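You operate a simulated robot arm through the tools that you are given. There is no shell and no other tool.

You are at the controls of a simulated robot arm. One attempt, no reset.

TASK
Put things in order on the top of the stained table. At the end: the tack pad stands where the teal cup stood; the teal cup stands where the fence pin stood; the tee key from the top of the stained table stands where the tack pad stood; the fence pin is in the sealer tin; whatever was shut is shut again. Leave all else as you found it, and nothing knocked over.

It is judged by the outcome, as a careful person would: the job done as asked, and still so three seconds after it is handed in. It fails if anything else is knocked over, pushed out of place, dropped, spilled or broken.

THE ROBOT
A 5-joint arm with a two-finger parallel gripper, fixed in place. Base frame: the origin is at the foot of the arm, x ahead of it, y to its left, z up; the work surface is at about z = 0. Units: mm, degrees, N and s.
With the tool pointing down near the work surface it reaches from about 260 to 600 mm from the base axis. Its first joint turns from -66.0 to 66.0 degrees. The tool tilts only in the upright plane through the base axis and itself; it spins freely about its own axis. Payload 1.57 kg.
The TCP is the grasp point between the finger pads, 30 mm short of the fingertips. In the tool frame z runs along the fingers and y along their closing line. The gripper opens to 80 mm. The fingers are 17 mm wide and 12 mm thick; the gripper's body (40 by 82 mm) begins 80 mm behind the TCP.
Orientation is told as [roll, pitch, yaw] about the base's x, y, z axes, in that order, counted from this pose: with the fingers straight down and closing along the base's y, the tool's x points along the base's -x, its y along +y and its z along -z.

THE INTERFACE
- The arm moves only by the tool jog_arm. Its argument "plan" is a list of rows, each a list of 2 entries, a list of its own where there are three numbers: the shift along the base's x, y, z in mm, then the turn, a rotation vector about the base's x, y, z in degrees. In form: [[[dx, dy, dz], [wx, wy, wz]], ...]. A call has 1 to 20 rows; each row shifts and turns the commanded pose from where the row before left it. "jaw" is the finger opening in mm, from 0 to 80, set as the call begins (left out, the last holds). A row lasts 0.2 s, in which the tool goes at most 50 mm and 8.6 degrees; a call with a longer step from one row to the next is refused whole, and so is a gripper value outside its range. A pose out of reach is approached as far as the arm can. The call stops where the force on the tool passes 40 N (or 10 N more than at its start, if that is more) or the arm is blocked; 0.2 s more then pass. The fingers move at their own pace (about 153 mm/s each) and stop on an object; they squeeze with about 23 N. The grip force told is the motor's: it shows also when the fingers shut on nothing. Time passes only in rows, and 0.2 s behind the last, so rows that do not move let the fingers close. It gives the time, the measured TCP pose, the force on the tool (base axes), the opening and the grip force at its end, in the units of the frame above (readings bear some noise), with the torque about the TCP (base axes, N m) and any sound that the robot's microphone picked up.
- Cameras (640 x 400 px; columns grow to the right, rows downward): "scene" is fixed at [47.5, 406.1, 522.5]; the picture's right is [-0.62, -0.78, 0.00], its down [-0.46, 0.37, -0.80] and it looks along [0.63, -0.50, -0.60] (base axes); focal length 224 px, centre (320, 200). "wrist" rides on the gripper at [72, -7, -122] in the tool frame; the picture's right is [0.09, 1.00, 0.00], its down [-0.84, 0.08, -0.54] and it looks along [-0.54, 0.05, 0.84] (tool axes); focal length 238 px, centre (320, 200). There is no depth. A picture from a camera that has moved, and an enlarged one, comes with that camera's place and axes in the base frame and with its lens.
- grab_frame(camera): a new picture of that camera. The clock stands still meanwhile.
- inspect(camera, box): a new picture of the part [left, top, right, bottom] of that camera's present view, enlarged. The clock stands still meanwhile.
- close_job(): hands the job in; it is judged then, once.

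Places have to be worked out from the pictures, the camera data and where the tool is seen. Open the gripper and draw the arm clear of the work before you hand the job in, unless the task says otherwise.

The tools are called after "Request:" as a command line: name --argument value ..., lists and objects as JSON in quotes. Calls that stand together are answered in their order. jog_arm: Moves the arm, as the interface text tells. Its arguments: {"type":"object","properties":{"plan":{"type":"array","items":{"type":"array"}},"jaw":{"type":"number"}},"required":["plan"]} The other tools are called the same way: grab_frame (camera) takes a picture; inspect (camera, box) takes an enlarged picture of a part of a camera's view; close_job () hands the job in.

At the start:

```text
clock: 0.0
eef_pos: [361.9, 197.5, 369.7]
ee_rot: [0.0, 0.1, 0.0]
contact_force: [-1.1, 0.1, -0.5]
moment: [0.03, -0.01, 0.02]
gripper_width: 79.9
grip_force: 0.1
```

scene: 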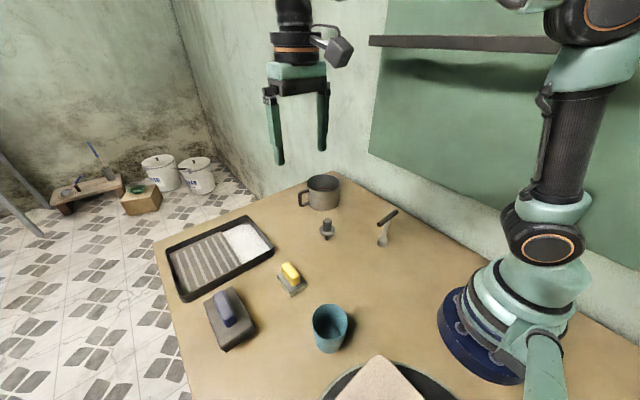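
wrist: 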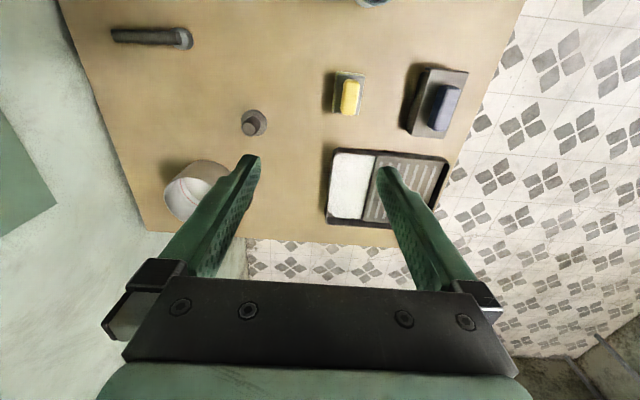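

I see a table with a mug-like tin, a fence pin (small knob), a tee key, a tray, a yellow-handled pad, a dark sanding float, and a teal cup. I'll take enlarged views first to identify everything.

Request:
inspect --camera "scene" --box '[260, 160, 420, 260]'

Request:
inspect --camera "scene" --box '[150, 200, 310, 300]'

Request:
inspect --camera "scene" --box '[190, 260, 414, 400]'

Request:
inspect --camera "scene" --box '[30, 130, 230, 255]'

Request:
inspect --camera "wrist" --box '[90, 0, 410, 200]'

```text
4.00 times, centred on (340, 210) of scene
camera zoom: at [47.5, 406.1, 522.5], right [-0.62, -0.78, 0.0], down [-0.46, 0.37, -0.8], along [0.63, -0.5, -0.6], focal length 897 px, centre (240, 160)
```

zoom: 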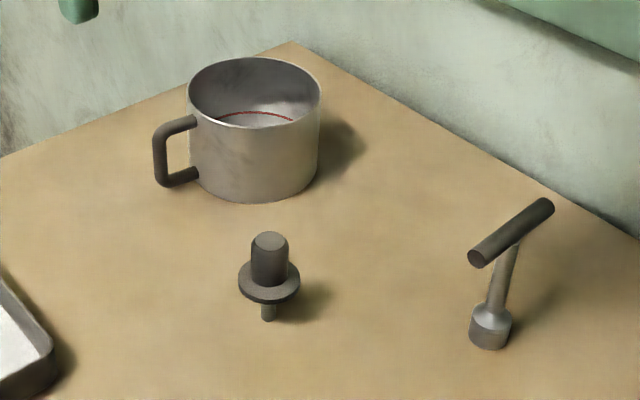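

```text
4.00 times, centred on (230, 250) of scene
camera zoom: at [47.5, 406.1, 522.5], right [-0.62, -0.78, 0.0], down [-0.46, 0.37, -0.8], along [0.63, -0.5, -0.6], focal length 897 px, centre (680, 0)
```

zoom: 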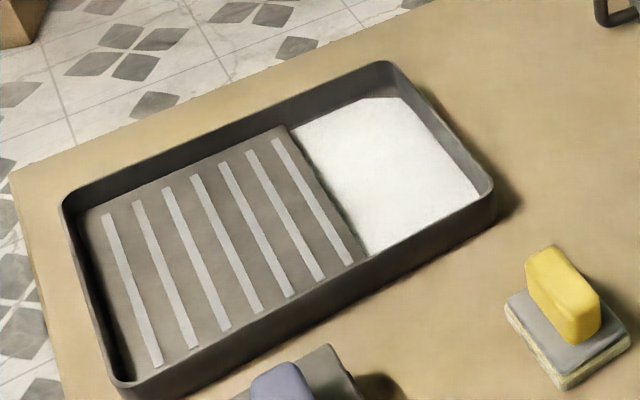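

```text
2.86 times, centred on (302, 330) of scene
camera zoom: at [47.5, 406.1, 522.5], right [-0.62, -0.78, 0.0], down [-0.46, 0.37, -0.8], along [0.63, -0.5, -0.6], focal length 640 px, centre (371, -171)
```

zoom: 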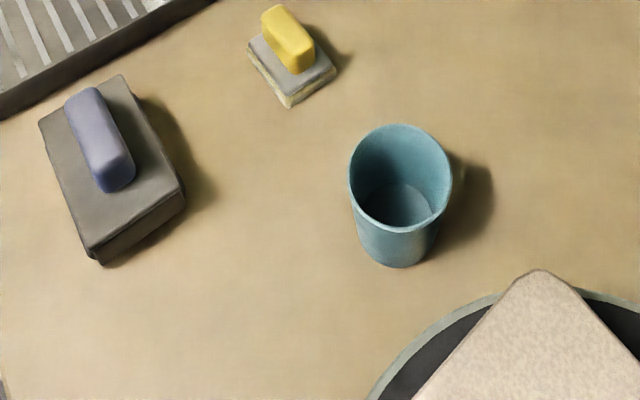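

```text
3.20 times, centred on (130, 192) of scene
camera zoom: at [47.5, 406.1, 522.5], right [-0.62, -0.78, 0.0], down [-0.46, 0.37, -0.8], along [0.63, -0.5, -0.6], focal length 717 px, centre (928, 224)
```

zoom: 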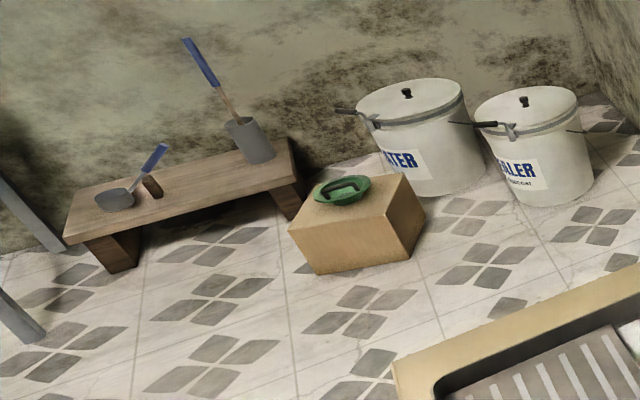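

```text
2.00 times, centred on (250, 100) of wrist
camera zoom: at [289.1, 190.1, 492.5], right [-0.09, 1.0, 0.0], down [0.84, 0.08, 0.54], along [0.54, 0.05, -0.84], focal length 477 px, centre (460, 400)
```

zoom: 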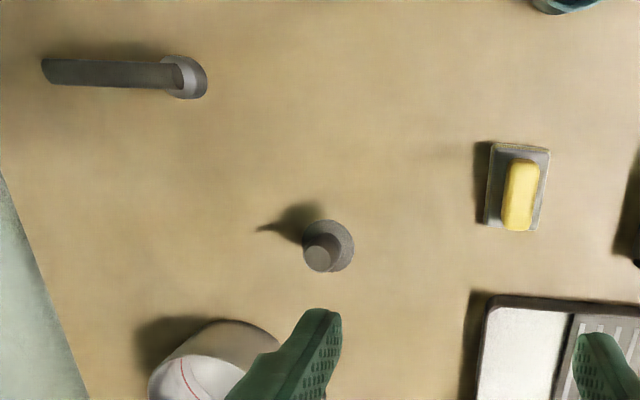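

The sealer tin is not obvious yet: the two labelled buckets on the floor look far out of reach, and there is a round dark thing with a beige slab at the bottom of the scene. I'll look closer at those.

Request:
inspect --camera "scene" --box '[300, 330, 480, 400]'

Request:
inspect --camera "scene" --box '[130, 140, 226, 200]'

Request:
inspect --camera "scene" --box '[290, 165, 354, 215]'

Request:
inspect --camera "wrist" --box '[310, 30, 480, 140]'

```text
3.56 times, centred on (390, 365) of scene
camera zoom: at [47.5, 406.1, 522.5], right [-0.62, -0.78, 0.0], down [-0.46, 0.37, -0.8], along [0.63, -0.5, -0.6], focal length 797 px, centre (71, -387)
```

zoom: 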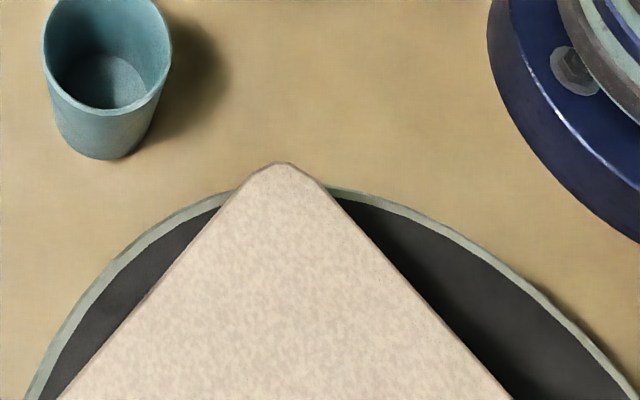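

```text
6.67 times, centred on (178, 170) of scene
camera zoom: at [47.5, 406.1, 522.5], right [-0.62, -0.78, 0.0], down [-0.46, 0.37, -0.8], along [0.63, -0.5, -0.6], focal length 1495 px, centre (1267, 400)
```

zoom: 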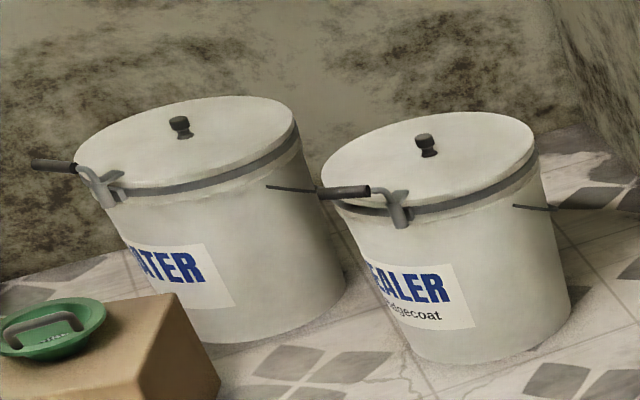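

```text
8.00 times, centred on (322, 190) of scene
camera zoom: at [47.5, 406.1, 522.5], right [-0.62, -0.78, 0.0], down [-0.46, 0.37, -0.8], along [0.63, -0.5, -0.6], focal length 1794 px, centre (304, 280)
```

zoom: 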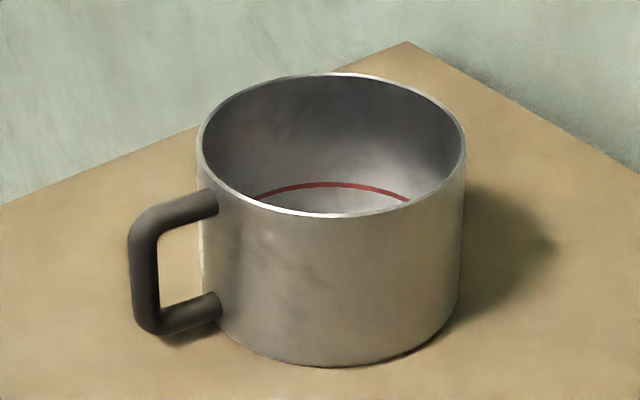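

```text
3.64 times, centred on (395, 85) of wrist
camera zoom: at [289.1, 190.1, 492.5], right [-0.09, 1.0, 0.0], down [0.84, 0.08, 0.54], along [0.54, 0.05, -0.84], focal length 867 px, centre (47, 618)
```

zoom: 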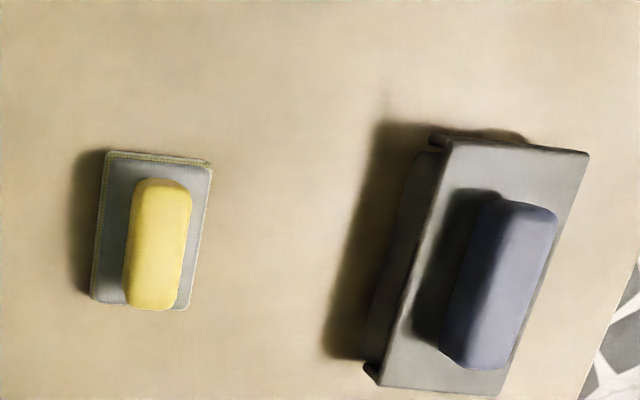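

The mug has a red fill line, and the labelled buckets stand metres away on the floor, so I need to see the rest of the table. I'll swing to the centre at the same height and look toward the right side with the wrist camera.

Request:
jog_arm --plan '[[[-5, -33, 0], [0, 0, -8]], [[-5, -33, 0], [0, 0, -8]], [[-5, -33, 0], [0, 0, -8]], [[-5, -33, 0], [0, 0, -8]], [[-5, -33, 0], [0, 0, -8]], [[-5, -33, 0], [0, 0, -8]], [[0, 0, 0], [0, 0, -8]], [[0, 0, 0], [0, 0, -4]]]'

Request:
grab_frame --camera "wrist"

Request:
grab_frame --camera "scene"

```text
clock: 1.8
eef_pos: [330.1, -1.6, 369.7]
ee_rot: [0.0, 0.0, -60.2]
contact_force: [-0.9, 0.3, -0.2]
moment: [-0.03, 0.0, 0.04]
gripper_width: 80.0
grip_force: 0.1
```

```text
taken
camera wrist: at [289.6, 57.4, 491.8], right [0.82, 0.58, 0.0], down [0.48, -0.69, 0.54], along [0.31, -0.44, -0.84], focal length 238 px, centre (320, 200)
```

wrist: 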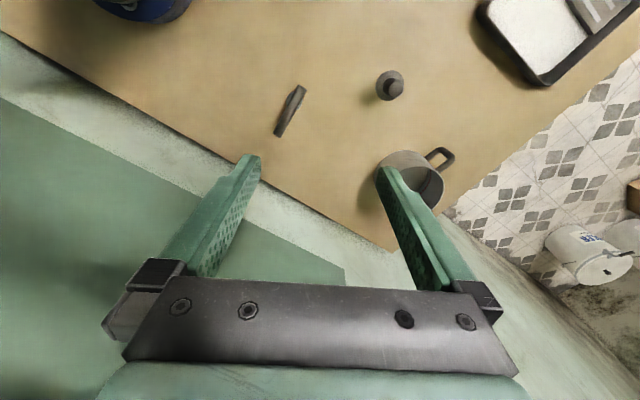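

```text
taken
```

scene: 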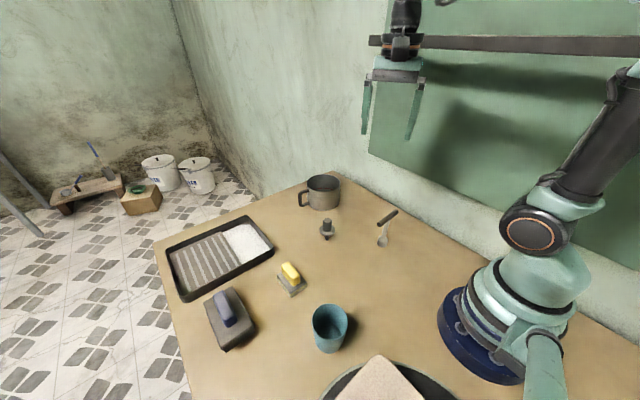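

The right side has only the tee key, pin and mug; the wall with a board and rail is at far right. I'll keep spinning the camera to look back past the arm's base.

Request:
jog_arm --plan '[[[0, 0, 0], [0, 0, -8]], [[0, 0, 0], [0, 0, -8]], [[0, 0, 0], [0, 0, -8]], [[0, 0, 0], [0, 0, -8]], [[0, 0, 0], [0, 0, -8]], [[0, 0, 0], [0, 0, -8]], [[0, 0, 0], [0, 0, -8]], [[0, 0, 0], [0, 0, -4]]]'

Request:
grab_frame --camera "wrist"

Request:
jog_arm --plan '[[[0, 0, 0], [0, 0, -8]], [[0, 0, 0], [0, 0, -8]], [[0, 0, 0], [0, 0, -8]], [[0, 0, 0], [0, 0, -8]], [[0, 0, 0], [0, 0, -8]], [[0, 0, 0], [0, 0, -8]], [[0, 0, 0], [0, 0, -8]], [[0, 0, 0], [0, 0, -4]]]'

Request:
grab_frame --camera "wrist"

```text
clock: 3.6
eef_pos: [331.0, 0.2, 370.6]
ee_rot: [0.1, 0.0, -120.1]
contact_force: [0.8, 0.3, 0.1]
moment: [0.0, 0.03, 0.0]
gripper_width: 79.8
grip_force: 0.1
```

```text
taken
camera wrist: at [361.6, 64.0, 492.5], right [0.91, -0.42, 0.0], down [-0.35, -0.76, 0.54], along [-0.23, -0.49, -0.84], focal length 238 px, centre (320, 200)
```

wrist: 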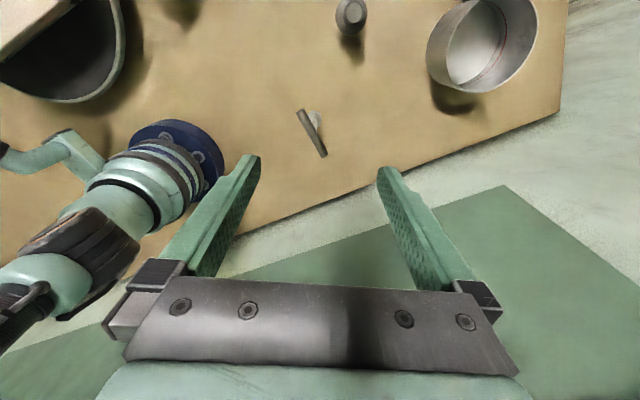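

```text
clock: 5.4
eef_pos: [327.8, -43.4, 371.0]
ee_rot: [0.0, 0.0, -180.0]
contact_force: [-0.2, -0.4, -0.6]
moment: [0.03, -0.03, 0.01]
gripper_width: 79.8
grip_force: 0.1
out of reach, approached as far as the arm can: row 7, 8
```

```text
taken
camera wrist: at [400.1, -36.6, 492.5], right [0.09, -1.0, 0.0], down [-0.84, -0.08, 0.54], along [-0.54, -0.05, -0.84], focal length 238 px, centre (320, 200)
```

wrist: 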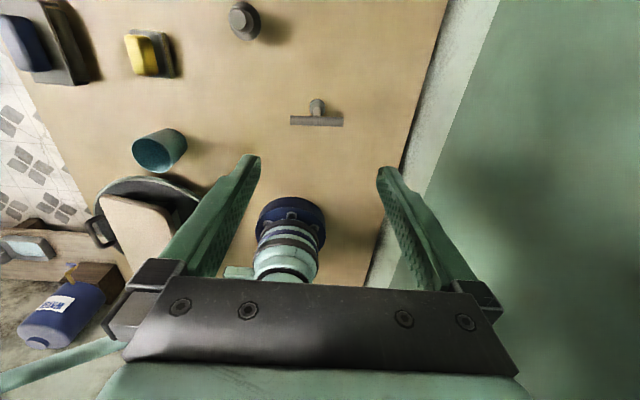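

Behind on the left I see a round container with a beige slab over it and a black side handle; that may be the sealer tin with its cover. I'll spin the camera the other way round and view it from the left-front.

Request:
jog_arm --plan '[[[0, 8, 0], [0, 0, 8.4]], [[0, 8, 0], [0, 0, 8.4]], [[0, 8, 0], [0, 0, 8.4]], [[0, 8, 0], [0, 0, 8.4]], [[0, 8, 0], [0, 0, 8.4]], [[0, 8, 0], [0, 0, 8.4]], [[0, 8, 0], [0, 0, 8.4]], [[0, 8, 0], [0, 0, 8.4]], [[0, 8, 0], [0, 0, 8.4]], [[0, 8, 0], [0, 0, 8.4]], [[0, 8, 0], [0, 0, 8.4]], [[0, 8, 0], [0, 0, 8.4]], [[0, 8, 0], [0, 0, 8.4]], [[0, 8, 0], [0, 0, 8.4]], [[0, 8, 0], [0, 0, 8.4]], [[0, 8, 0], [0, 0, 8.4]], [[0, 8, 0], [0, 0, 8.4]], [[0, 8, 0], [0, 0, 8.4]], [[0, 8, 0], [0, 0, 8.4]], [[0, 8, 0], [0, 0, 8.4]]]'

Request:
jog_arm --plan '[[[0, 0, 0], [0, 0, 8.4]], [[0, 0, 0], [0, 0, 8.4]], [[0, 0, 0], [0, 0, 8.4]], [[0, 0, 0], [0, 0, 8.4]], [[0, 0, 0], [0, 0, 8.4]], [[0, 0, 0], [0, 0, 8.4]], [[0, 0, 0], [0, 0, 8.4]], [[0, 0, 0], [0, 0, 8.4]], [[0, 0, 0], [0, 0, 8.4]], [[0, 0, 0], [0, 0, 8.4]], [[0, 0, 0], [0, 0, 8.4]], [[0, 0, 0], [0, 0, 8.4]], [[0, 0, 0], [0, 0, 8.4]], [[0, 0, 0], [0, 0, 8.4]], [[0, 0, 0], [0, 0, 8.4]]]'

Request:
grab_frame --camera "wrist"

```text
clock: 9.6
eef_pos: [327.0, 116.7, 372.5]
ee_rot: [0.0, 0.0, -11.8]
contact_force: [-0.1, 0.1, -0.7]
moment: [-0.03, -0.01, -0.02]
gripper_width: 79.9
grip_force: 0.1
```

```text
clock: 12.8
eef_pos: [329.2, 118.6, 369.2]
ee_rot: [-0.1, 0.0, 114.1]
contact_force: [-0.1, 0.5, -0.2]
moment: [0.0, -0.01, -0.03]
gripper_width: 79.8
grip_force: 0.1
```

```text
taken
camera wrist: at [364.0, 54.5, 491.7], right [-0.87, -0.49, 0.0], down [-0.41, 0.73, 0.54], along [-0.27, 0.47, -0.84], focal length 238 px, centre (320, 200)
```

wrist: 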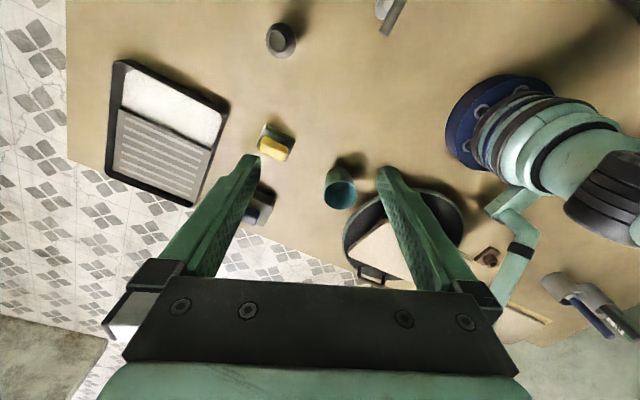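

More objects appear behind the arm's left side. I'll spin further and look at that area in detail.

Request:
jog_arm --plan '[[[0, 0, 0], [0, 0, 8.4]], [[0, 0, 0], [0, 0, 8.4]], [[0, 0, 0], [0, 0, 8.4]], [[0, 0, 0], [0, 0, 8.4]], [[0, 0, 0], [0, 0, 8.4]], [[0, 0, 0], [0, 0, 4]]]'

Request:
grab_frame --camera "wrist"

Request:
jog_arm --plan '[[[0, 0, 0], [0, 0, 8.4]], [[0, 0, 0], [0, 0, 8.4]], [[0, 0, 0], [0, 0, 4]]]'

Request:
grab_frame --camera "wrist"

```text
clock: 14.2
eef_pos: [328.7, 116.8, 370.5]
ee_rot: [0.0, 0.1, 160.1]
contact_force: [0.2, 0.4, -0.1]
moment: [0.0, 0.02, 0.0]
gripper_width: 80.0
grip_force: 0.1
```

```text
taken
camera wrist: at [397.8, 98.4, 492.5], right [-0.25, -0.97, 0.0], down [-0.81, 0.21, 0.54], along [-0.52, 0.14, -0.84], focal length 238 px, centre (320, 200)
```

wrist: 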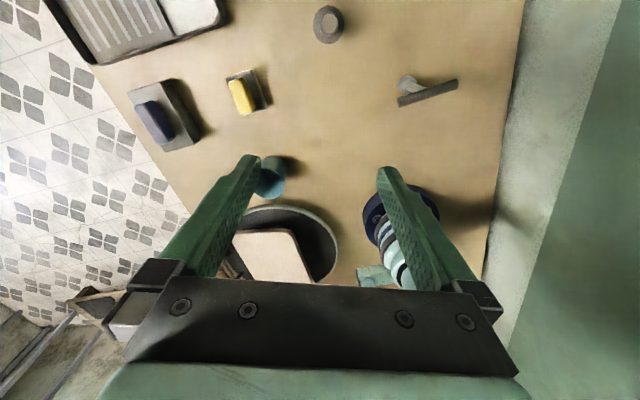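

```text
clock: 15.0
eef_pos: [327.9, 116.9, 372.4]
ee_rot: [0.0, 0.0, -179.0]
contact_force: [0.2, 0.1, 0.6]
moment: [-0.03, 0.01, -0.01]
gripper_width: 80.0
grip_force: 0.1
```

```text
taken
camera wrist: at [399.1, 124.4, 493.4], right [0.11, -0.99, 0.0], down [-0.84, -0.09, 0.54], along [-0.54, -0.06, -0.84], focal length 238 px, centre (320, 200)
```

wrist: 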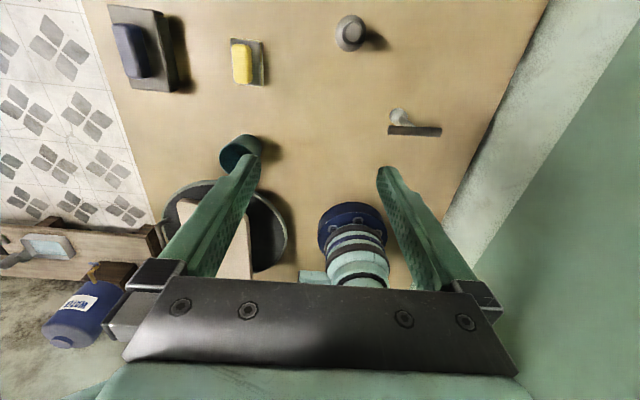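

The round tub beside the base is partly hidden by the fingers. I'll pull the arm back a bit so it comes into the clear part of the picture.

Request:
jog_arm --plan '[[[-25, 15, 5], [0, 0, 0]], [[-25, 15, 5], [0, 0, 0]], [[-25, 15, 5], [0, 0, 0]], [[-25, 15, 5], [0, 0, 0]]]'

Request:
grab_frame --camera "wrist"

Request:
inspect --camera "wrist" --box '[100, 80, 420, 280]'

```text
clock: 16.0
eef_pos: [227.1, 176.3, 389.6]
ee_rot: [0.0, 0.0, -179.2]
contact_force: [0.2, -0.9, -0.1]
moment: [0.0, -0.01, 0.01]
gripper_width: 80.1
grip_force: 0.1
```

```text
taken
camera wrist: at [298.6, 184.0, 510.6], right [0.11, -0.99, 0.0], down [-0.84, -0.09, 0.54], along [-0.54, -0.06, -0.84], focal length 238 px, centre (320, 200)
```

wrist: 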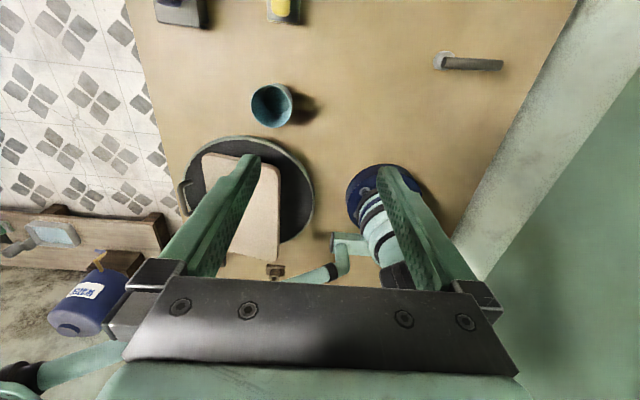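

```text
2.00 times, centred on (260, 180) of wrist
camera zoom: at [298.6, 184.0, 510.6], right [0.11, -0.99, 0.0], down [-0.84, -0.09, 0.54], along [-0.54, -0.06, -0.84], focal length 477 px, centre (440, 240)
```

zoom: 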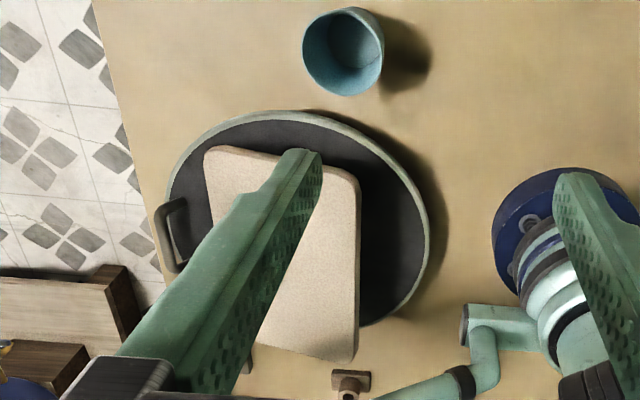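

The round thing looks like a flat dish with a beige board on it, standing left of the base. I'll now look toward the left (+y) and behind to be sure there's no other tin in reach.

Request:
jog_arm --plan '[[[0, 0, 0], [0, 0, -8.4]], [[0, 0, 0], [0, 0, -8.4]], [[0, 0, 0], [0, 0, -8.4]], [[0, 0, 0], [0, 0, -8.4]], [[0, 0, 0], [0, 0, -8.4]], [[0, 0, 0], [0, 0, -8]]]'

Request:
grab_frame --camera "wrist"

Request:
jog_arm --plan '[[[0, 0, 0], [0, 0, -8.4]], [[0, 0, 0], [0, 0, -8.4]], [[0, 0, 0], [0, 0, -8.4]], [[0, 0, 0], [0, 0, -8.4]], [[0, 0, 0], [0, 0, -8.4]], [[0, 0, 0], [0, 0, -8]]]'

Request:
grab_frame --camera "wrist"

Request:
grab_frame --camera "scene"

```text
clock: 17.4
eef_pos: [227.8, 178.2, 390.4]
ee_rot: [0.0, 0.0, 130.5]
contact_force: [-0.1, 0.2, -0.1]
moment: [0.0, 0.06, -0.01]
gripper_width: 80.0
grip_force: 0.1
```

```text
taken
camera wrist: at [279.5, 127.2, 512.4], right [-0.7, -0.72, 0.0], down [-0.6, 0.58, 0.54], along [-0.39, 0.38, -0.84], focal length 238 px, centre (320, 200)
```

wrist: 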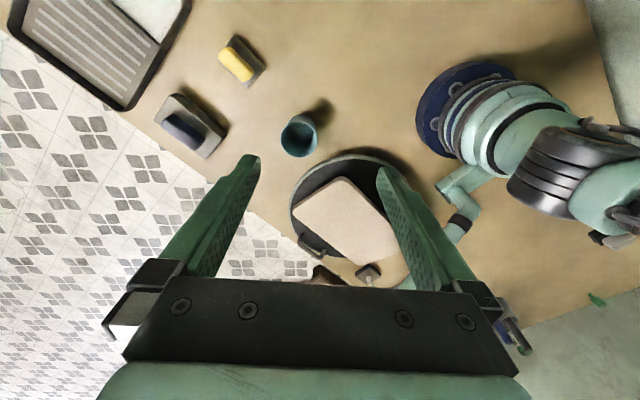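

```text
clock: 18.8
eef_pos: [229.0, 177.7, 390.5]
ee_rot: [0.0, 0.0, 80.6]
contact_force: [0.2, -0.1, 0.0]
moment: [-0.03, 0.0, 0.01]
gripper_width: 80.1
grip_force: 0.1
```

```text
taken
camera wrist: at [223.3, 104.9, 512.5], right [-1.0, 0.07, 0.0], down [0.06, 0.84, 0.54], along [0.04, 0.54, -0.84], focal length 238 px, centre (320, 200)
```

wrist: 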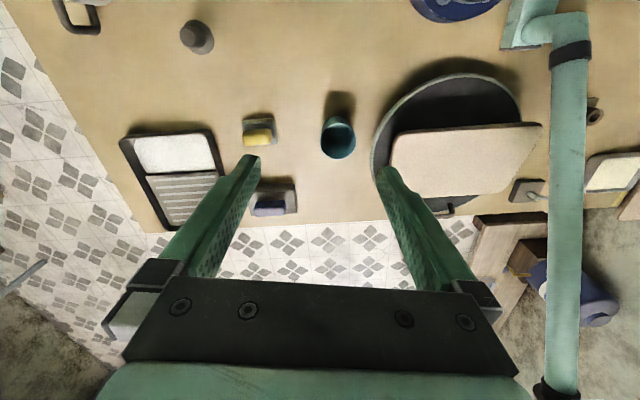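

```text
taken
```

scene: 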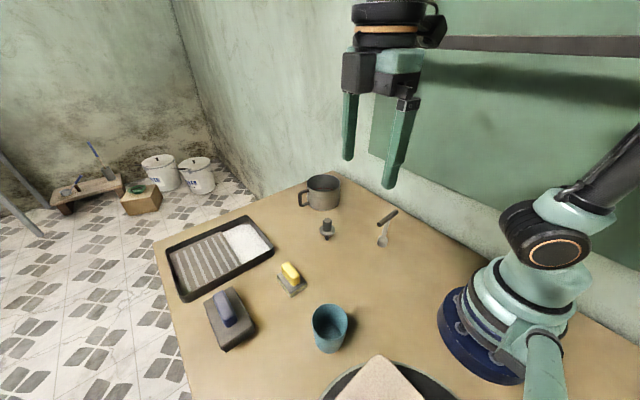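

Some further items appear at the table's near end (right of the picture). I'll enlarge that region.

Request:
inspect --camera "wrist" --box '[440, 60, 640, 220]'

Request:
inspect --camera "wrist" --box '[440, 180, 640, 340]'

Request:
inspect --camera "wrist" --box '[50, 0, 370, 230]'

```text
2.50 times, centred on (540, 140) of wrist
camera zoom: at [223.3, 104.9, 512.5], right [-1.0, 0.07, 0.0], down [0.06, 0.84, 0.54], along [0.04, 0.54, -0.84], focal length 596 px, centre (-230, 350)
```

zoom: 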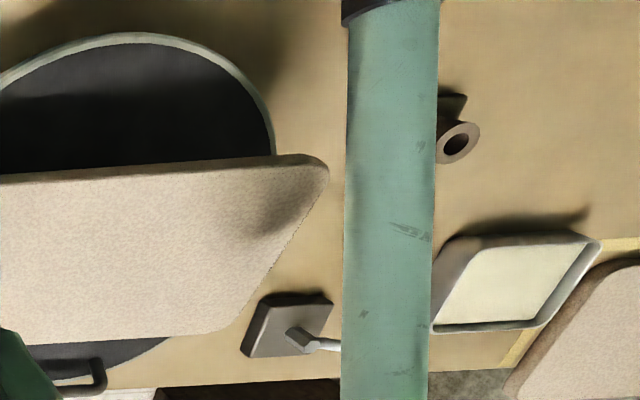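

```text
2.50 times, centred on (540, 260) of wrist
camera zoom: at [223.3, 104.9, 512.5], right [-1.0, 0.07, 0.0], down [0.06, 0.84, 0.54], along [0.04, 0.54, -0.84], focal length 596 px, centre (-230, 50)
```

zoom: 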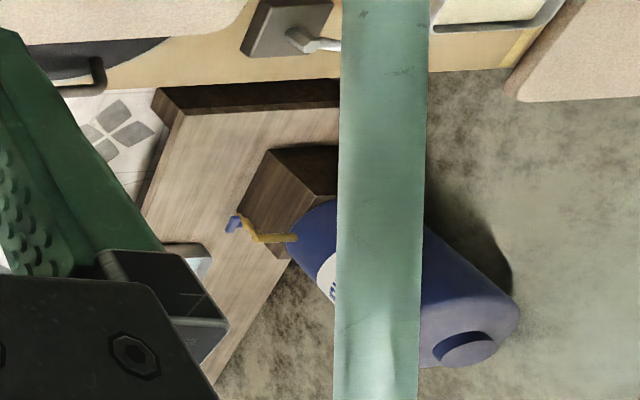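

```text
1.74 times, centred on (210, 115) of wrist
camera zoom: at [223.3, 104.9, 512.5], right [-1.0, 0.07, 0.0], down [0.06, 0.84, 0.54], along [0.04, 0.54, -0.84], focal length 414 px, centre (511, 348)
```

zoom: 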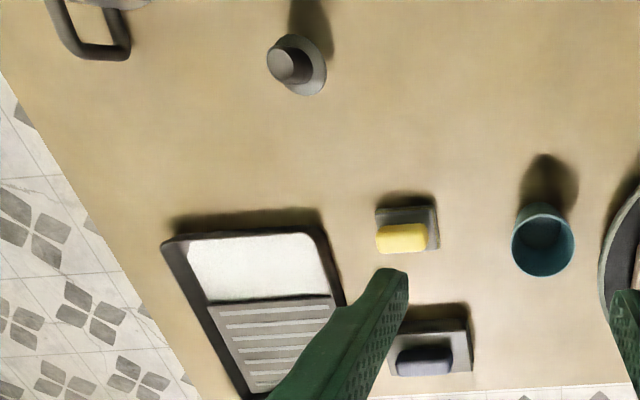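

Everything behind the base is out of reach clutter, so the steel tin with the handle is so far the only tin in reach. I'll move over the fence pin/mug area with the camera to examine them closely.

Request:
jog_arm --plan '[[[20, -10, -6], [0, 0, -8.06]], [[20, -10, -6], [0, 0, -8.06]], [[20, -10, -6], [0, 0, -8.06]], [[20, -10, -6], [0, 0, -8.06]], [[20, -10, -6], [0, 0, -8.06]], [[20, -10, -6], [0, 0, -8.06]], [[20, -10, -6], [0, 0, -8.06]], [[20, -10, -6], [0, 0, -8.06]], [[20, -10, -6], [0, 0, -8.06]], [[20, -8, -6], [0, 0, -8.06]]]'

Request:
grab_frame --camera "wrist"

Request:
grab_frame --camera "scene"

```text
clock: 21.0
eef_pos: [426.9, 78.4, 330.7]
ee_rot: [0.0, -0.1, 0.0]
contact_force: [-0.4, 0.2, 0.5]
moment: [0.0, 0.03, -0.01]
gripper_width: 79.9
grip_force: 0.1
```

```text
taken
camera wrist: at [355.2, 70.6, 453.3], right [-0.09, 1.0, 0.0], down [0.84, 0.08, 0.54], along [0.54, 0.05, -0.84], focal length 238 px, centre (320, 200)
```

wrist: 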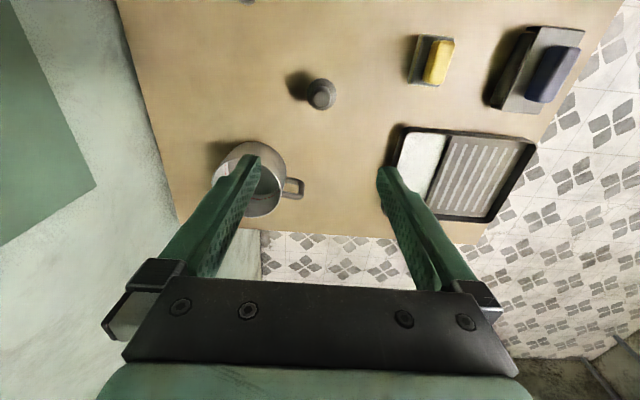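

```text
taken
```

scene: 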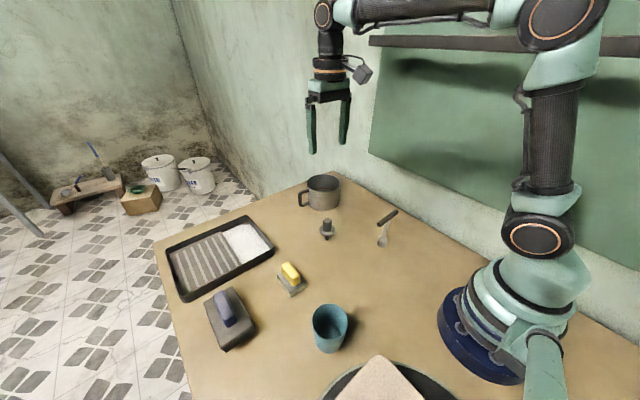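

The pin lies roughly under the tool. I'll shift over toward the mug to see into it and around it.

Request:
jog_arm --plan '[[[22, -24, 0], [0, 0, 0]], [[22, -24, 0], [0, 0, 0]], [[22, -24, 0], [0, 0, 0]], [[22, -24, 0], [0, 0, 0]], [[0, 0, 0], [0, 0, 0]]]'

Request:
grab_frame --camera "wrist"

Request:
inspect --camera "wrist" --box '[220, 30, 420, 160]'

```text
clock: 22.2
eef_pos: [518.3, -18.3, 330.1]
ee_rot: [-0.1, 0.0, 0.1]
contact_force: [-0.6, -0.7, 1.1]
moment: [-0.02, -0.02, 0.01]
gripper_width: 79.8
grip_force: 0.0
```

```text
taken
camera wrist: at [446.3, -25.1, 452.8], right [-0.1, 1.0, 0.0], down [0.84, 0.08, 0.54], along [0.54, 0.05, -0.84], focal length 238 px, centre (320, 200)
```

wrist: 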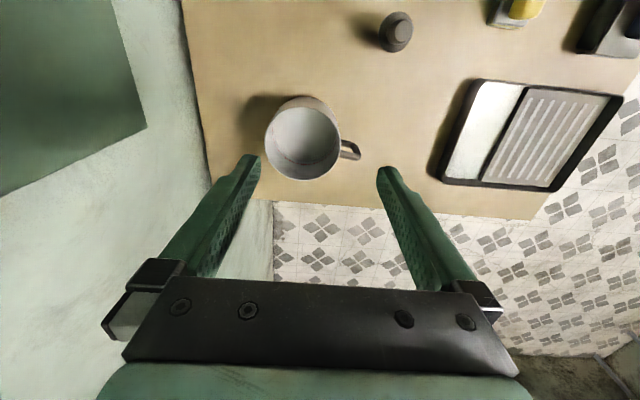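

```text
3.08 times, centred on (320, 95) of wrist
camera zoom: at [446.3, -25.1, 452.8], right [-0.1, 1.0, 0.0], down [0.84, 0.08, 0.54], along [0.54, 0.05, -0.84], focal length 733 px, centre (320, 523)
```

zoom: 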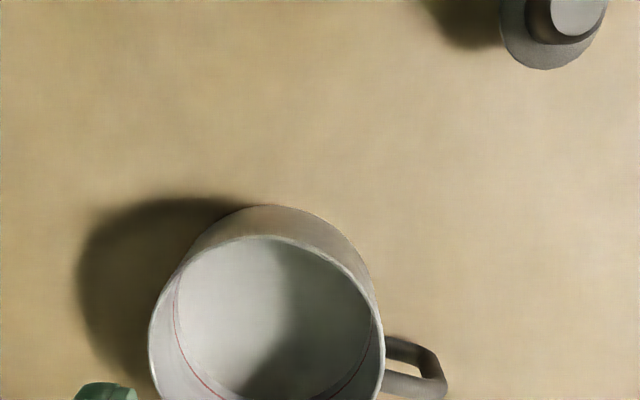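

The mug is an empty open steel tin with a red fill line. Before deciding, I'll look closely at the tray and the two pads for any labels.

Request:
jog_arm --plan '[[[-10, 34, 0], [0, 0, 0]], [[-10, 34, 0], [0, 0, 0]], [[-10, 34, 0], [0, 0, 0]], [[-10, 34, 0], [0, 0, 0]], [[-10, 34, 0], [0, 0, 0]], [[-10, 34, 0], [0, 0, 0]], [[-10, 34, 0], [0, 0, 0]], [[-10, 34, 0], [0, 0, 0]], [[0, 0, 0], [0, 0, 0]]]'

Request:
grab_frame --camera "wrist"

Request:
inspect --camera "wrist" --box '[220, 60, 460, 210]'

Request:
inspect --camera "wrist" --box '[230, 0, 430, 110]'

```text
clock: 24.2
eef_pos: [434.8, 256.6, 331.4]
ee_rot: [0.1, 0.0, 0.3]
contact_force: [-0.6, -0.1, -0.1]
moment: [-0.01, 0.01, 0.04]
gripper_width: 80.2
grip_force: 0.0
```

```text
taken
camera wrist: at [362.8, 248.3, 452.6], right [-0.09, 1.0, 0.0], down [0.84, 0.08, 0.54], along [0.54, 0.05, -0.84], focal length 238 px, centre (320, 200)
```

wrist: 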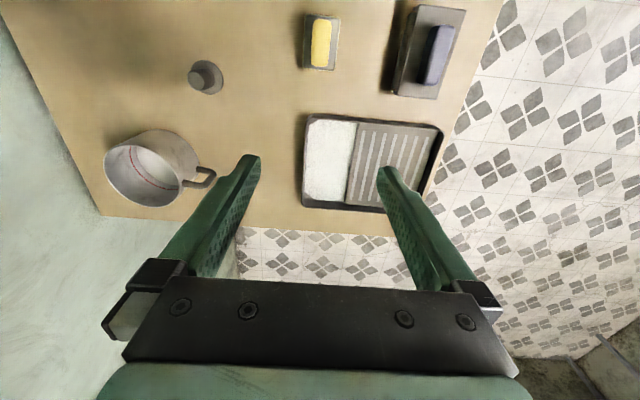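

```text
2.67 times, centred on (340, 135) of wrist
camera zoom: at [362.8, 248.3, 452.6], right [-0.09, 1.0, 0.0], down [0.84, 0.08, 0.54], along [0.54, 0.05, -0.84], focal length 636 px, centre (267, 373)
```

zoom: 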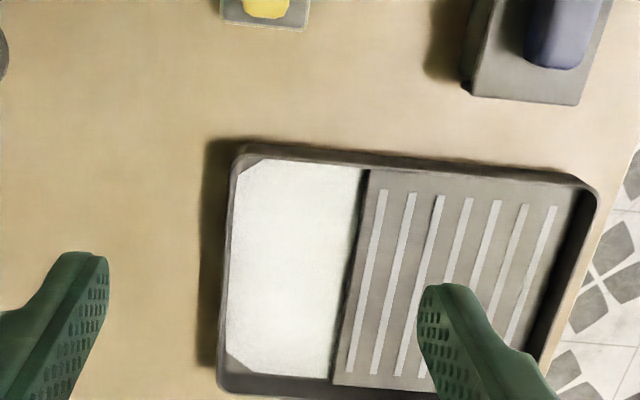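

```text
3.20 times, centred on (330, 55) of wrist
camera zoom: at [362.8, 248.3, 452.6], right [-0.09, 1.0, 0.0], down [0.84, 0.08, 0.54], along [0.54, 0.05, -0.84], focal length 763 px, centre (288, 664)
```

zoom: 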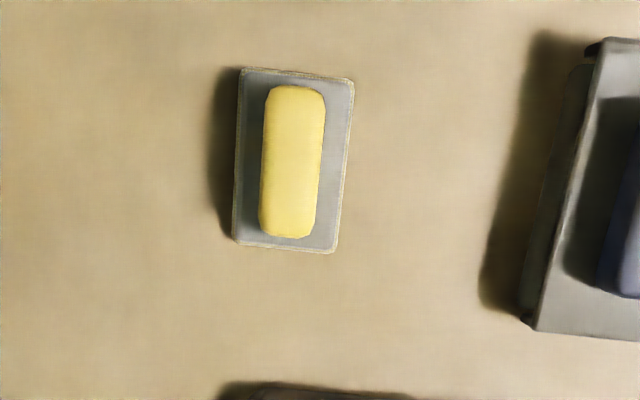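

The tray is a roller tray, the yellow-gripped pad with the tacky yellowish underside is the tack pad (the other is a sanding block), and the open steel tin is the only usable "sealer tin". From the scene picture I place the pin at about (421, 83), about 80 mm tall; I go above it to measure it better.

Request:
jog_arm --plan '[[[-2, -25, 0], [0, 0, 0]], [[-2, -25, 0], [0, 0, 0]], [[-2, -25, 0], [0, 0, 0]], [[-2, -25, 0], [0, 0, 0]], [[-2, -25, 0], [0, 0, 0]], [[-2, -25, -20], [0, 0, 0]], [[-2, -24, -30], [0, 0, 0]], [[0, 0, -40], [0, 0, 0]], [[0, 0, -40], [0, 0, 0]], [[0, 0, 0], [0, 0, 0]]]'

Request:
grab_frame --camera "wrist"

Request:
inspect --camera "wrist" --box '[240, 60, 400, 160]'

Request:
inspect --camera "scene" --box '[296, 200, 360, 250]'

```text
clock: 26.4
eef_pos: [420.8, 82.1, 200.8]
ee_rot: [0.0, 0.0, 0.1]
contact_force: [0.3, 0.5, 0.1]
moment: [-0.01, 0.02, 0.01]
gripper_width: 80.1
grip_force: 0.0
```

```text
taken
camera wrist: at [349.6, 74.2, 323.2], right [-0.1, 1.0, 0.0], down [0.84, 0.08, 0.54], along [0.54, 0.05, -0.84], focal length 238 px, centre (320, 200)
```

wrist: 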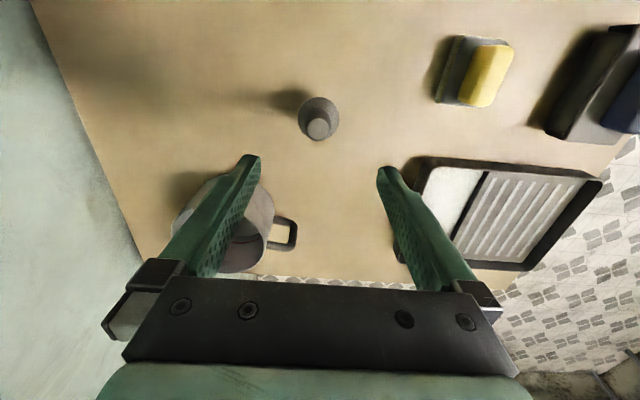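

```text
4.00 times, centred on (320, 110) of wrist
camera zoom: at [349.6, 74.2, 323.2], right [-0.1, 1.0, 0.0], down [0.84, 0.08, 0.54], along [0.54, 0.05, -0.84], focal length 953 px, centre (320, 560)
```

zoom: 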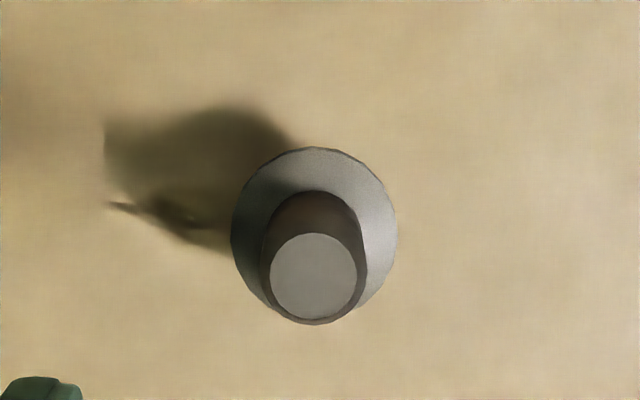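

```text
8.00 times, centred on (328, 225) of scene
camera zoom: at [47.5, 406.1, 522.5], right [-0.62, -0.78, 0.0], down [-0.46, 0.37, -0.8], along [0.63, -0.5, -0.6], focal length 1794 px, centre (256, 0)
```

zoom: 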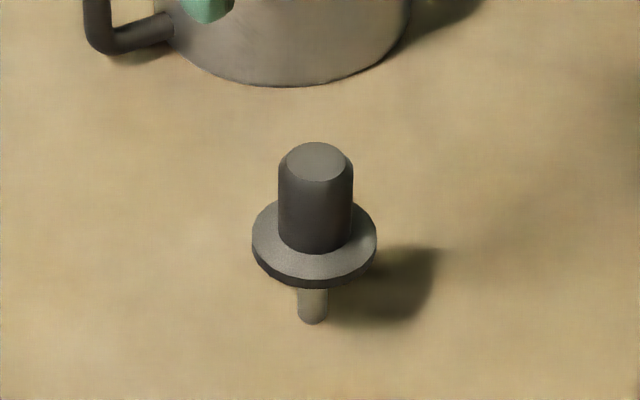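

Combining both cameras, the pin axis is about (419, 81), knob top at z≈82, flange top at z≈42. I'll narrow the jaw to 44 mm and descend partway with a small correction, then check centring.

Request:
jog_arm --plan '[[[-2, -1.5, -20], [0, 0, 0]], [[0, 0, -20], [0, 0, 0]], [[0, 0, -20], [0, 0, 0]], [[0, 0, -15], [0, 0, 0]], [[0, 0, 0], [0, 0, 0]], [[0, 0, 0], [0, 0, 0]]]' --jaw 44

Request:
grab_frame --camera "wrist"

Request:
inspect --camera "wrist" --box '[260, 100, 380, 190]'

Request:
inspect --camera "scene" --box '[280, 150, 376, 250]'

```text
clock: 27.8
eef_pos: [419.1, 80.9, 123.7]
ee_rot: [0.0, 0.0, 0.2]
contact_force: [-0.6, -0.5, 1.0]
moment: [-0.01, 0.03, -0.01]
gripper_width: 44.2
grip_force: 0.2
```

```text
taken
camera wrist: at [347.0, 72.8, 246.1], right [-0.1, 1.0, 0.0], down [0.84, 0.08, 0.54], along [0.54, 0.05, -0.84], focal length 238 px, centre (320, 200)
```

wrist: 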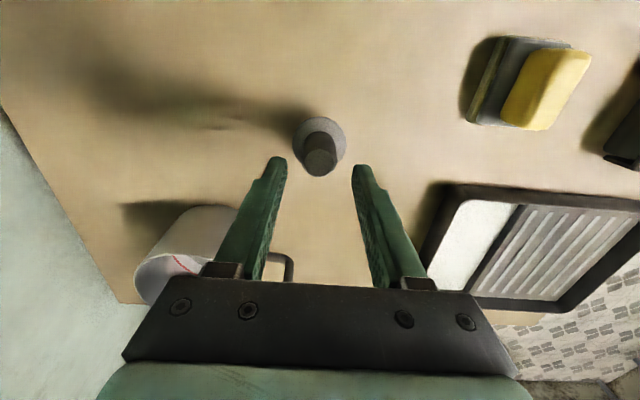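

```text
4.44 times, centred on (320, 145) of wrist
camera zoom: at [347.0, 72.8, 246.1], right [-0.1, 1.0, 0.0], down [0.84, 0.08, 0.54], along [0.54, 0.05, -0.84], focal length 1059 px, centre (320, 444)
```

zoom: 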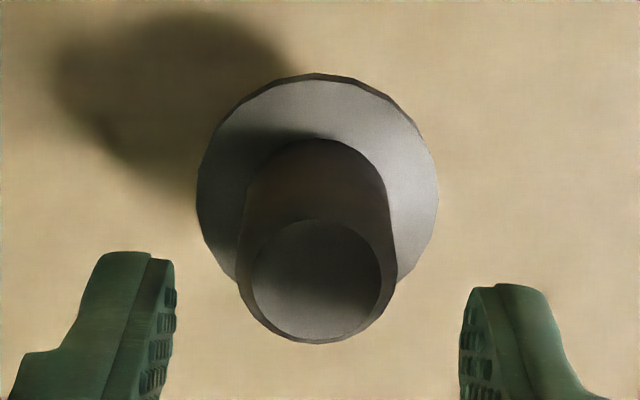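

```text
4.00 times, centred on (328, 200) of scene
camera zoom: at [47.5, 406.1, 522.5], right [-0.62, -0.78, 0.0], down [-0.46, 0.37, -0.8], along [0.63, -0.5, -0.6], focal length 897 px, centre (288, 200)
```

zoom: 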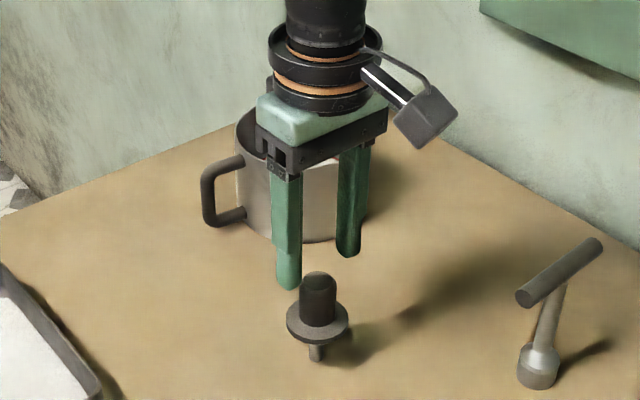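

The knob sits midway between the fingertips and the row matches the tool axis, so the pin is at about (418.7, 81). I descend to TCP z≈80 (tips just above the flange).

Request:
jog_arm --plan '[[[0, 0, -12], [0, 0, 0]], [[0, 0, -12], [0, 0, 0]], [[0, 0, -10], [0, 0, 0]], [[0, 0, -8], [0, 0, 0]], [[0, 0, 0], [0, 0, 0]], [[0, 0, 0], [0, 0, 0]]]'

Request:
inspect --camera "scene" --box '[296, 190, 360, 250]'

Request:
inspect --camera "wrist" --box '[260, 120, 380, 210]'

```text
clock: 29.2
eef_pos: [419.1, 79.0, 82.2]
ee_rot: [-0.1, 0.0, 0.2]
contact_force: [-0.1, 0.0, 0.9]
moment: [0.02, 0.0, -0.01]
gripper_width: 44.1
grip_force: 0.0
```

```text
6.67 times, centred on (328, 220) of scene
camera zoom: at [47.5, 406.1, 522.5], right [-0.62, -0.78, 0.0], down [-0.46, 0.37, -0.8], along [0.63, -0.5, -0.6], focal length 1495 px, centre (267, 67)
```

zoom: 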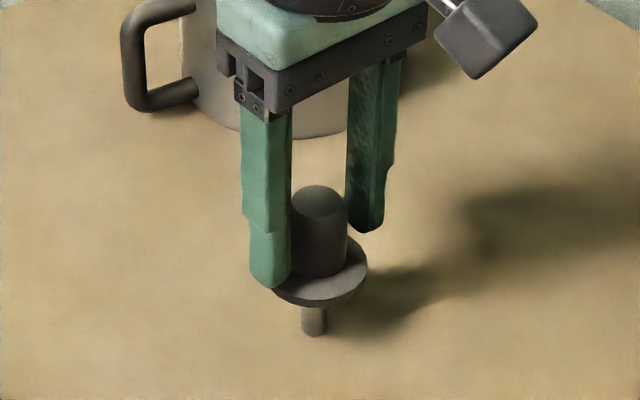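

```text
4.44 times, centred on (320, 165) of wrist
camera zoom: at [347.3, 71.9, 203.8], right [-0.1, 1.0, 0.0], down [0.84, 0.08, 0.54], along [0.54, 0.05, -0.84], focal length 1059 px, centre (320, 356)
```

zoom: 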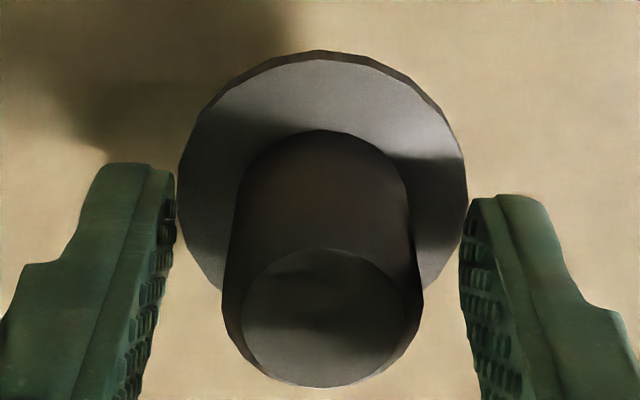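

Tips are just above the flange and the knob is centred to within 1 mm. I nudge +0.8 mm in y and close.

Request:
jog_arm --plan '[[[0, 0.8, 0], [0, 0, 0]], [[0, 0, 0], [0, 0, 0]]]'

Request:
jog_arm --plan '[[[0, 0, 0], [0, 0, 0]], [[0, 0, 0], [0, 0, 0]], [[0, 0, 0], [0, 0, 0]]]' --jaw 15

Request:
inspect --camera "scene" --box '[296, 190, 360, 250]'

```text
clock: 29.8
eef_pos: [419.8, 81.6, 82.8]
ee_rot: [0.1, 0.0, 0.2]
contact_force: [0.0, -0.4, -0.2]
moment: [0.03, 0.02, -0.01]
gripper_width: 44.2
grip_force: 0.1
```

```text
clock: 30.6
eef_pos: [419.7, 81.3, 82.5]
ee_rot: [0.1, 0.1, 0.2]
contact_force: [0.9, -1.4, 2.2]
moment: [-0.09, 0.01, -0.05]
gripper_width: 26.7
grip_force: 23.6
```

```text
6.67 times, centred on (328, 220) of scene
camera zoom: at [47.5, 406.1, 522.5], right [-0.62, -0.78, 0.0], down [-0.46, 0.37, -0.8], along [0.63, -0.5, -0.6], focal length 1495 px, centre (267, 67)
```

zoom: 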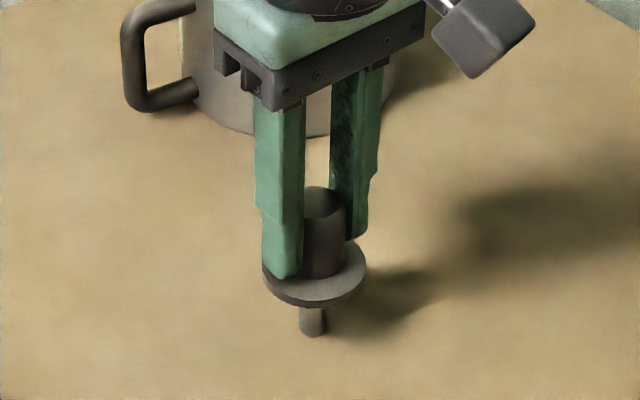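

The pin is gripped at 26.7 mm with the tool at (419.3, 81); I record that as the fence-pin spot. Now I lift it straight up, gently at first.

Request:
jog_arm --plan '[[[0, 0, 3], [0, 0, 0]], [[0, 0, 5], [0, 0, 0]], [[0, 0, 10], [0, 0, 0]], [[0, 0, 20], [0, 0, 0]], [[0, 0, 30], [0, 0, 0]], [[0, 0, 30], [0, 0, 0]], [[0, 0, 30], [0, 0, 0]], [[0, 0, 20], [0, 0, 0]], [[0, 0, 0], [0, 0, 0]]]'

Request:
grab_frame --camera "scene"

Request:
grab_frame --camera "wrist"

```text
clock: 32.6
eef_pos: [420.4, 82.3, 231.2]
ee_rot: [0.0, 0.0, 0.1]
contact_force: [1.3, 0.1, 0.8]
moment: [0.0, 0.01, 0.02]
gripper_width: 14.6
grip_force: 0.0
```

```text
taken
```

scene: 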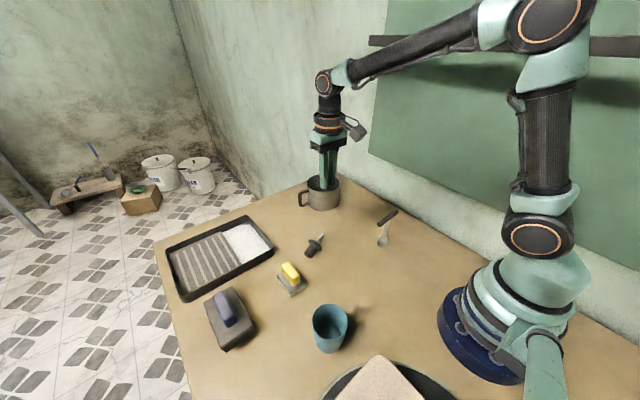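

```text
taken
camera wrist: at [348.5, 74.8, 352.1], right [-0.1, 1.0, 0.0], down [0.84, 0.08, 0.54], along [0.54, 0.05, -0.84], focal length 238 px, centre (320, 200)
```

wrist: 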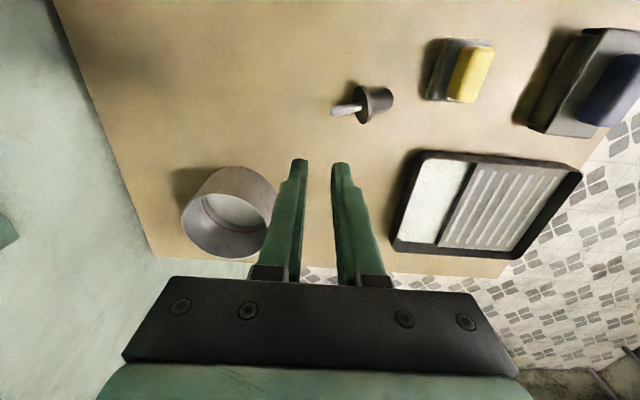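

The pin slipped out of the grip and now lies on its side near where it stood; nothing else appears disturbed. I'll inspect it closely before regripping.

Request:
inspect --camera "wrist" --box '[300, 60, 420, 140]'

Request:
inspect --camera "scene" --box '[280, 215, 360, 275]'

Request:
inspect --camera "scene" --box '[150, 200, 350, 360]'

```text
5.00 times, centred on (360, 100) of wrist
camera zoom: at [348.5, 74.8, 352.1], right [-0.1, 1.0, 0.0], down [0.84, 0.08, 0.54], along [0.54, 0.05, -0.84], focal length 1192 px, centre (120, 700)
```

zoom: 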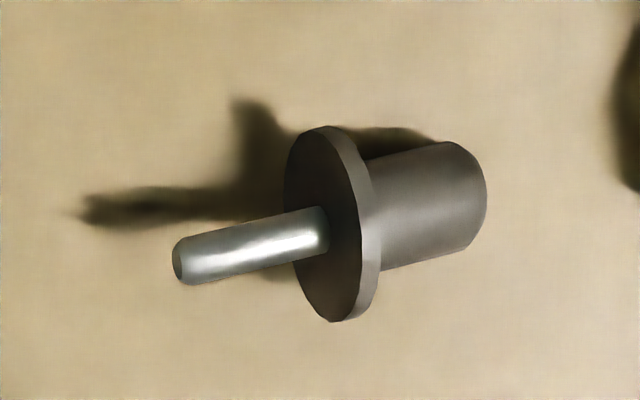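

```text
6.67 times, centred on (320, 245) of scene
camera zoom: at [47.5, 406.1, 522.5], right [-0.62, -0.78, 0.0], down [-0.46, 0.37, -0.8], along [0.63, -0.5, -0.6], focal length 1495 px, centre (320, -100)
```

zoom: 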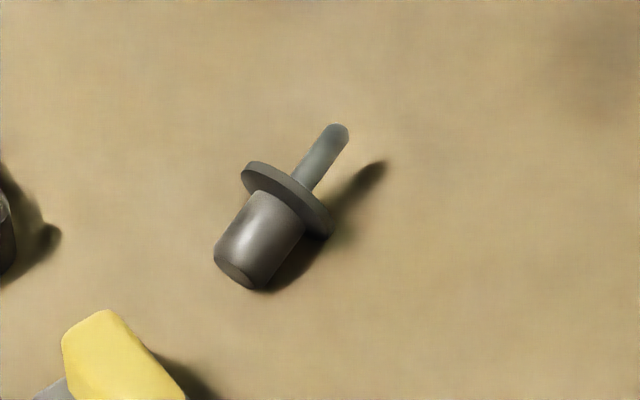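

```text
2.50 times, centred on (250, 280) of scene
camera zoom: at [47.5, 406.1, 522.5], right [-0.62, -0.78, 0.0], down [-0.46, 0.37, -0.8], along [0.63, -0.5, -0.6], focal length 560 px, centre (495, 0)
```

zoom: 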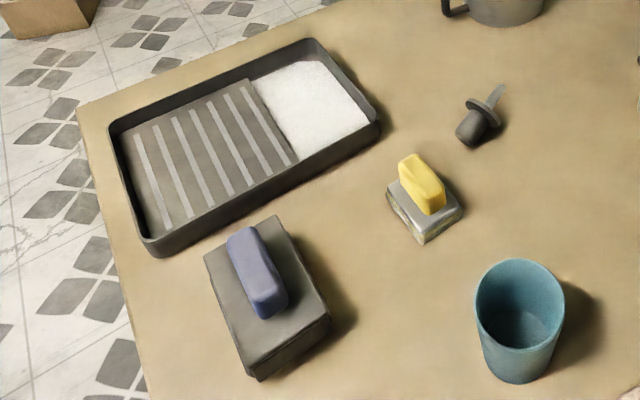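

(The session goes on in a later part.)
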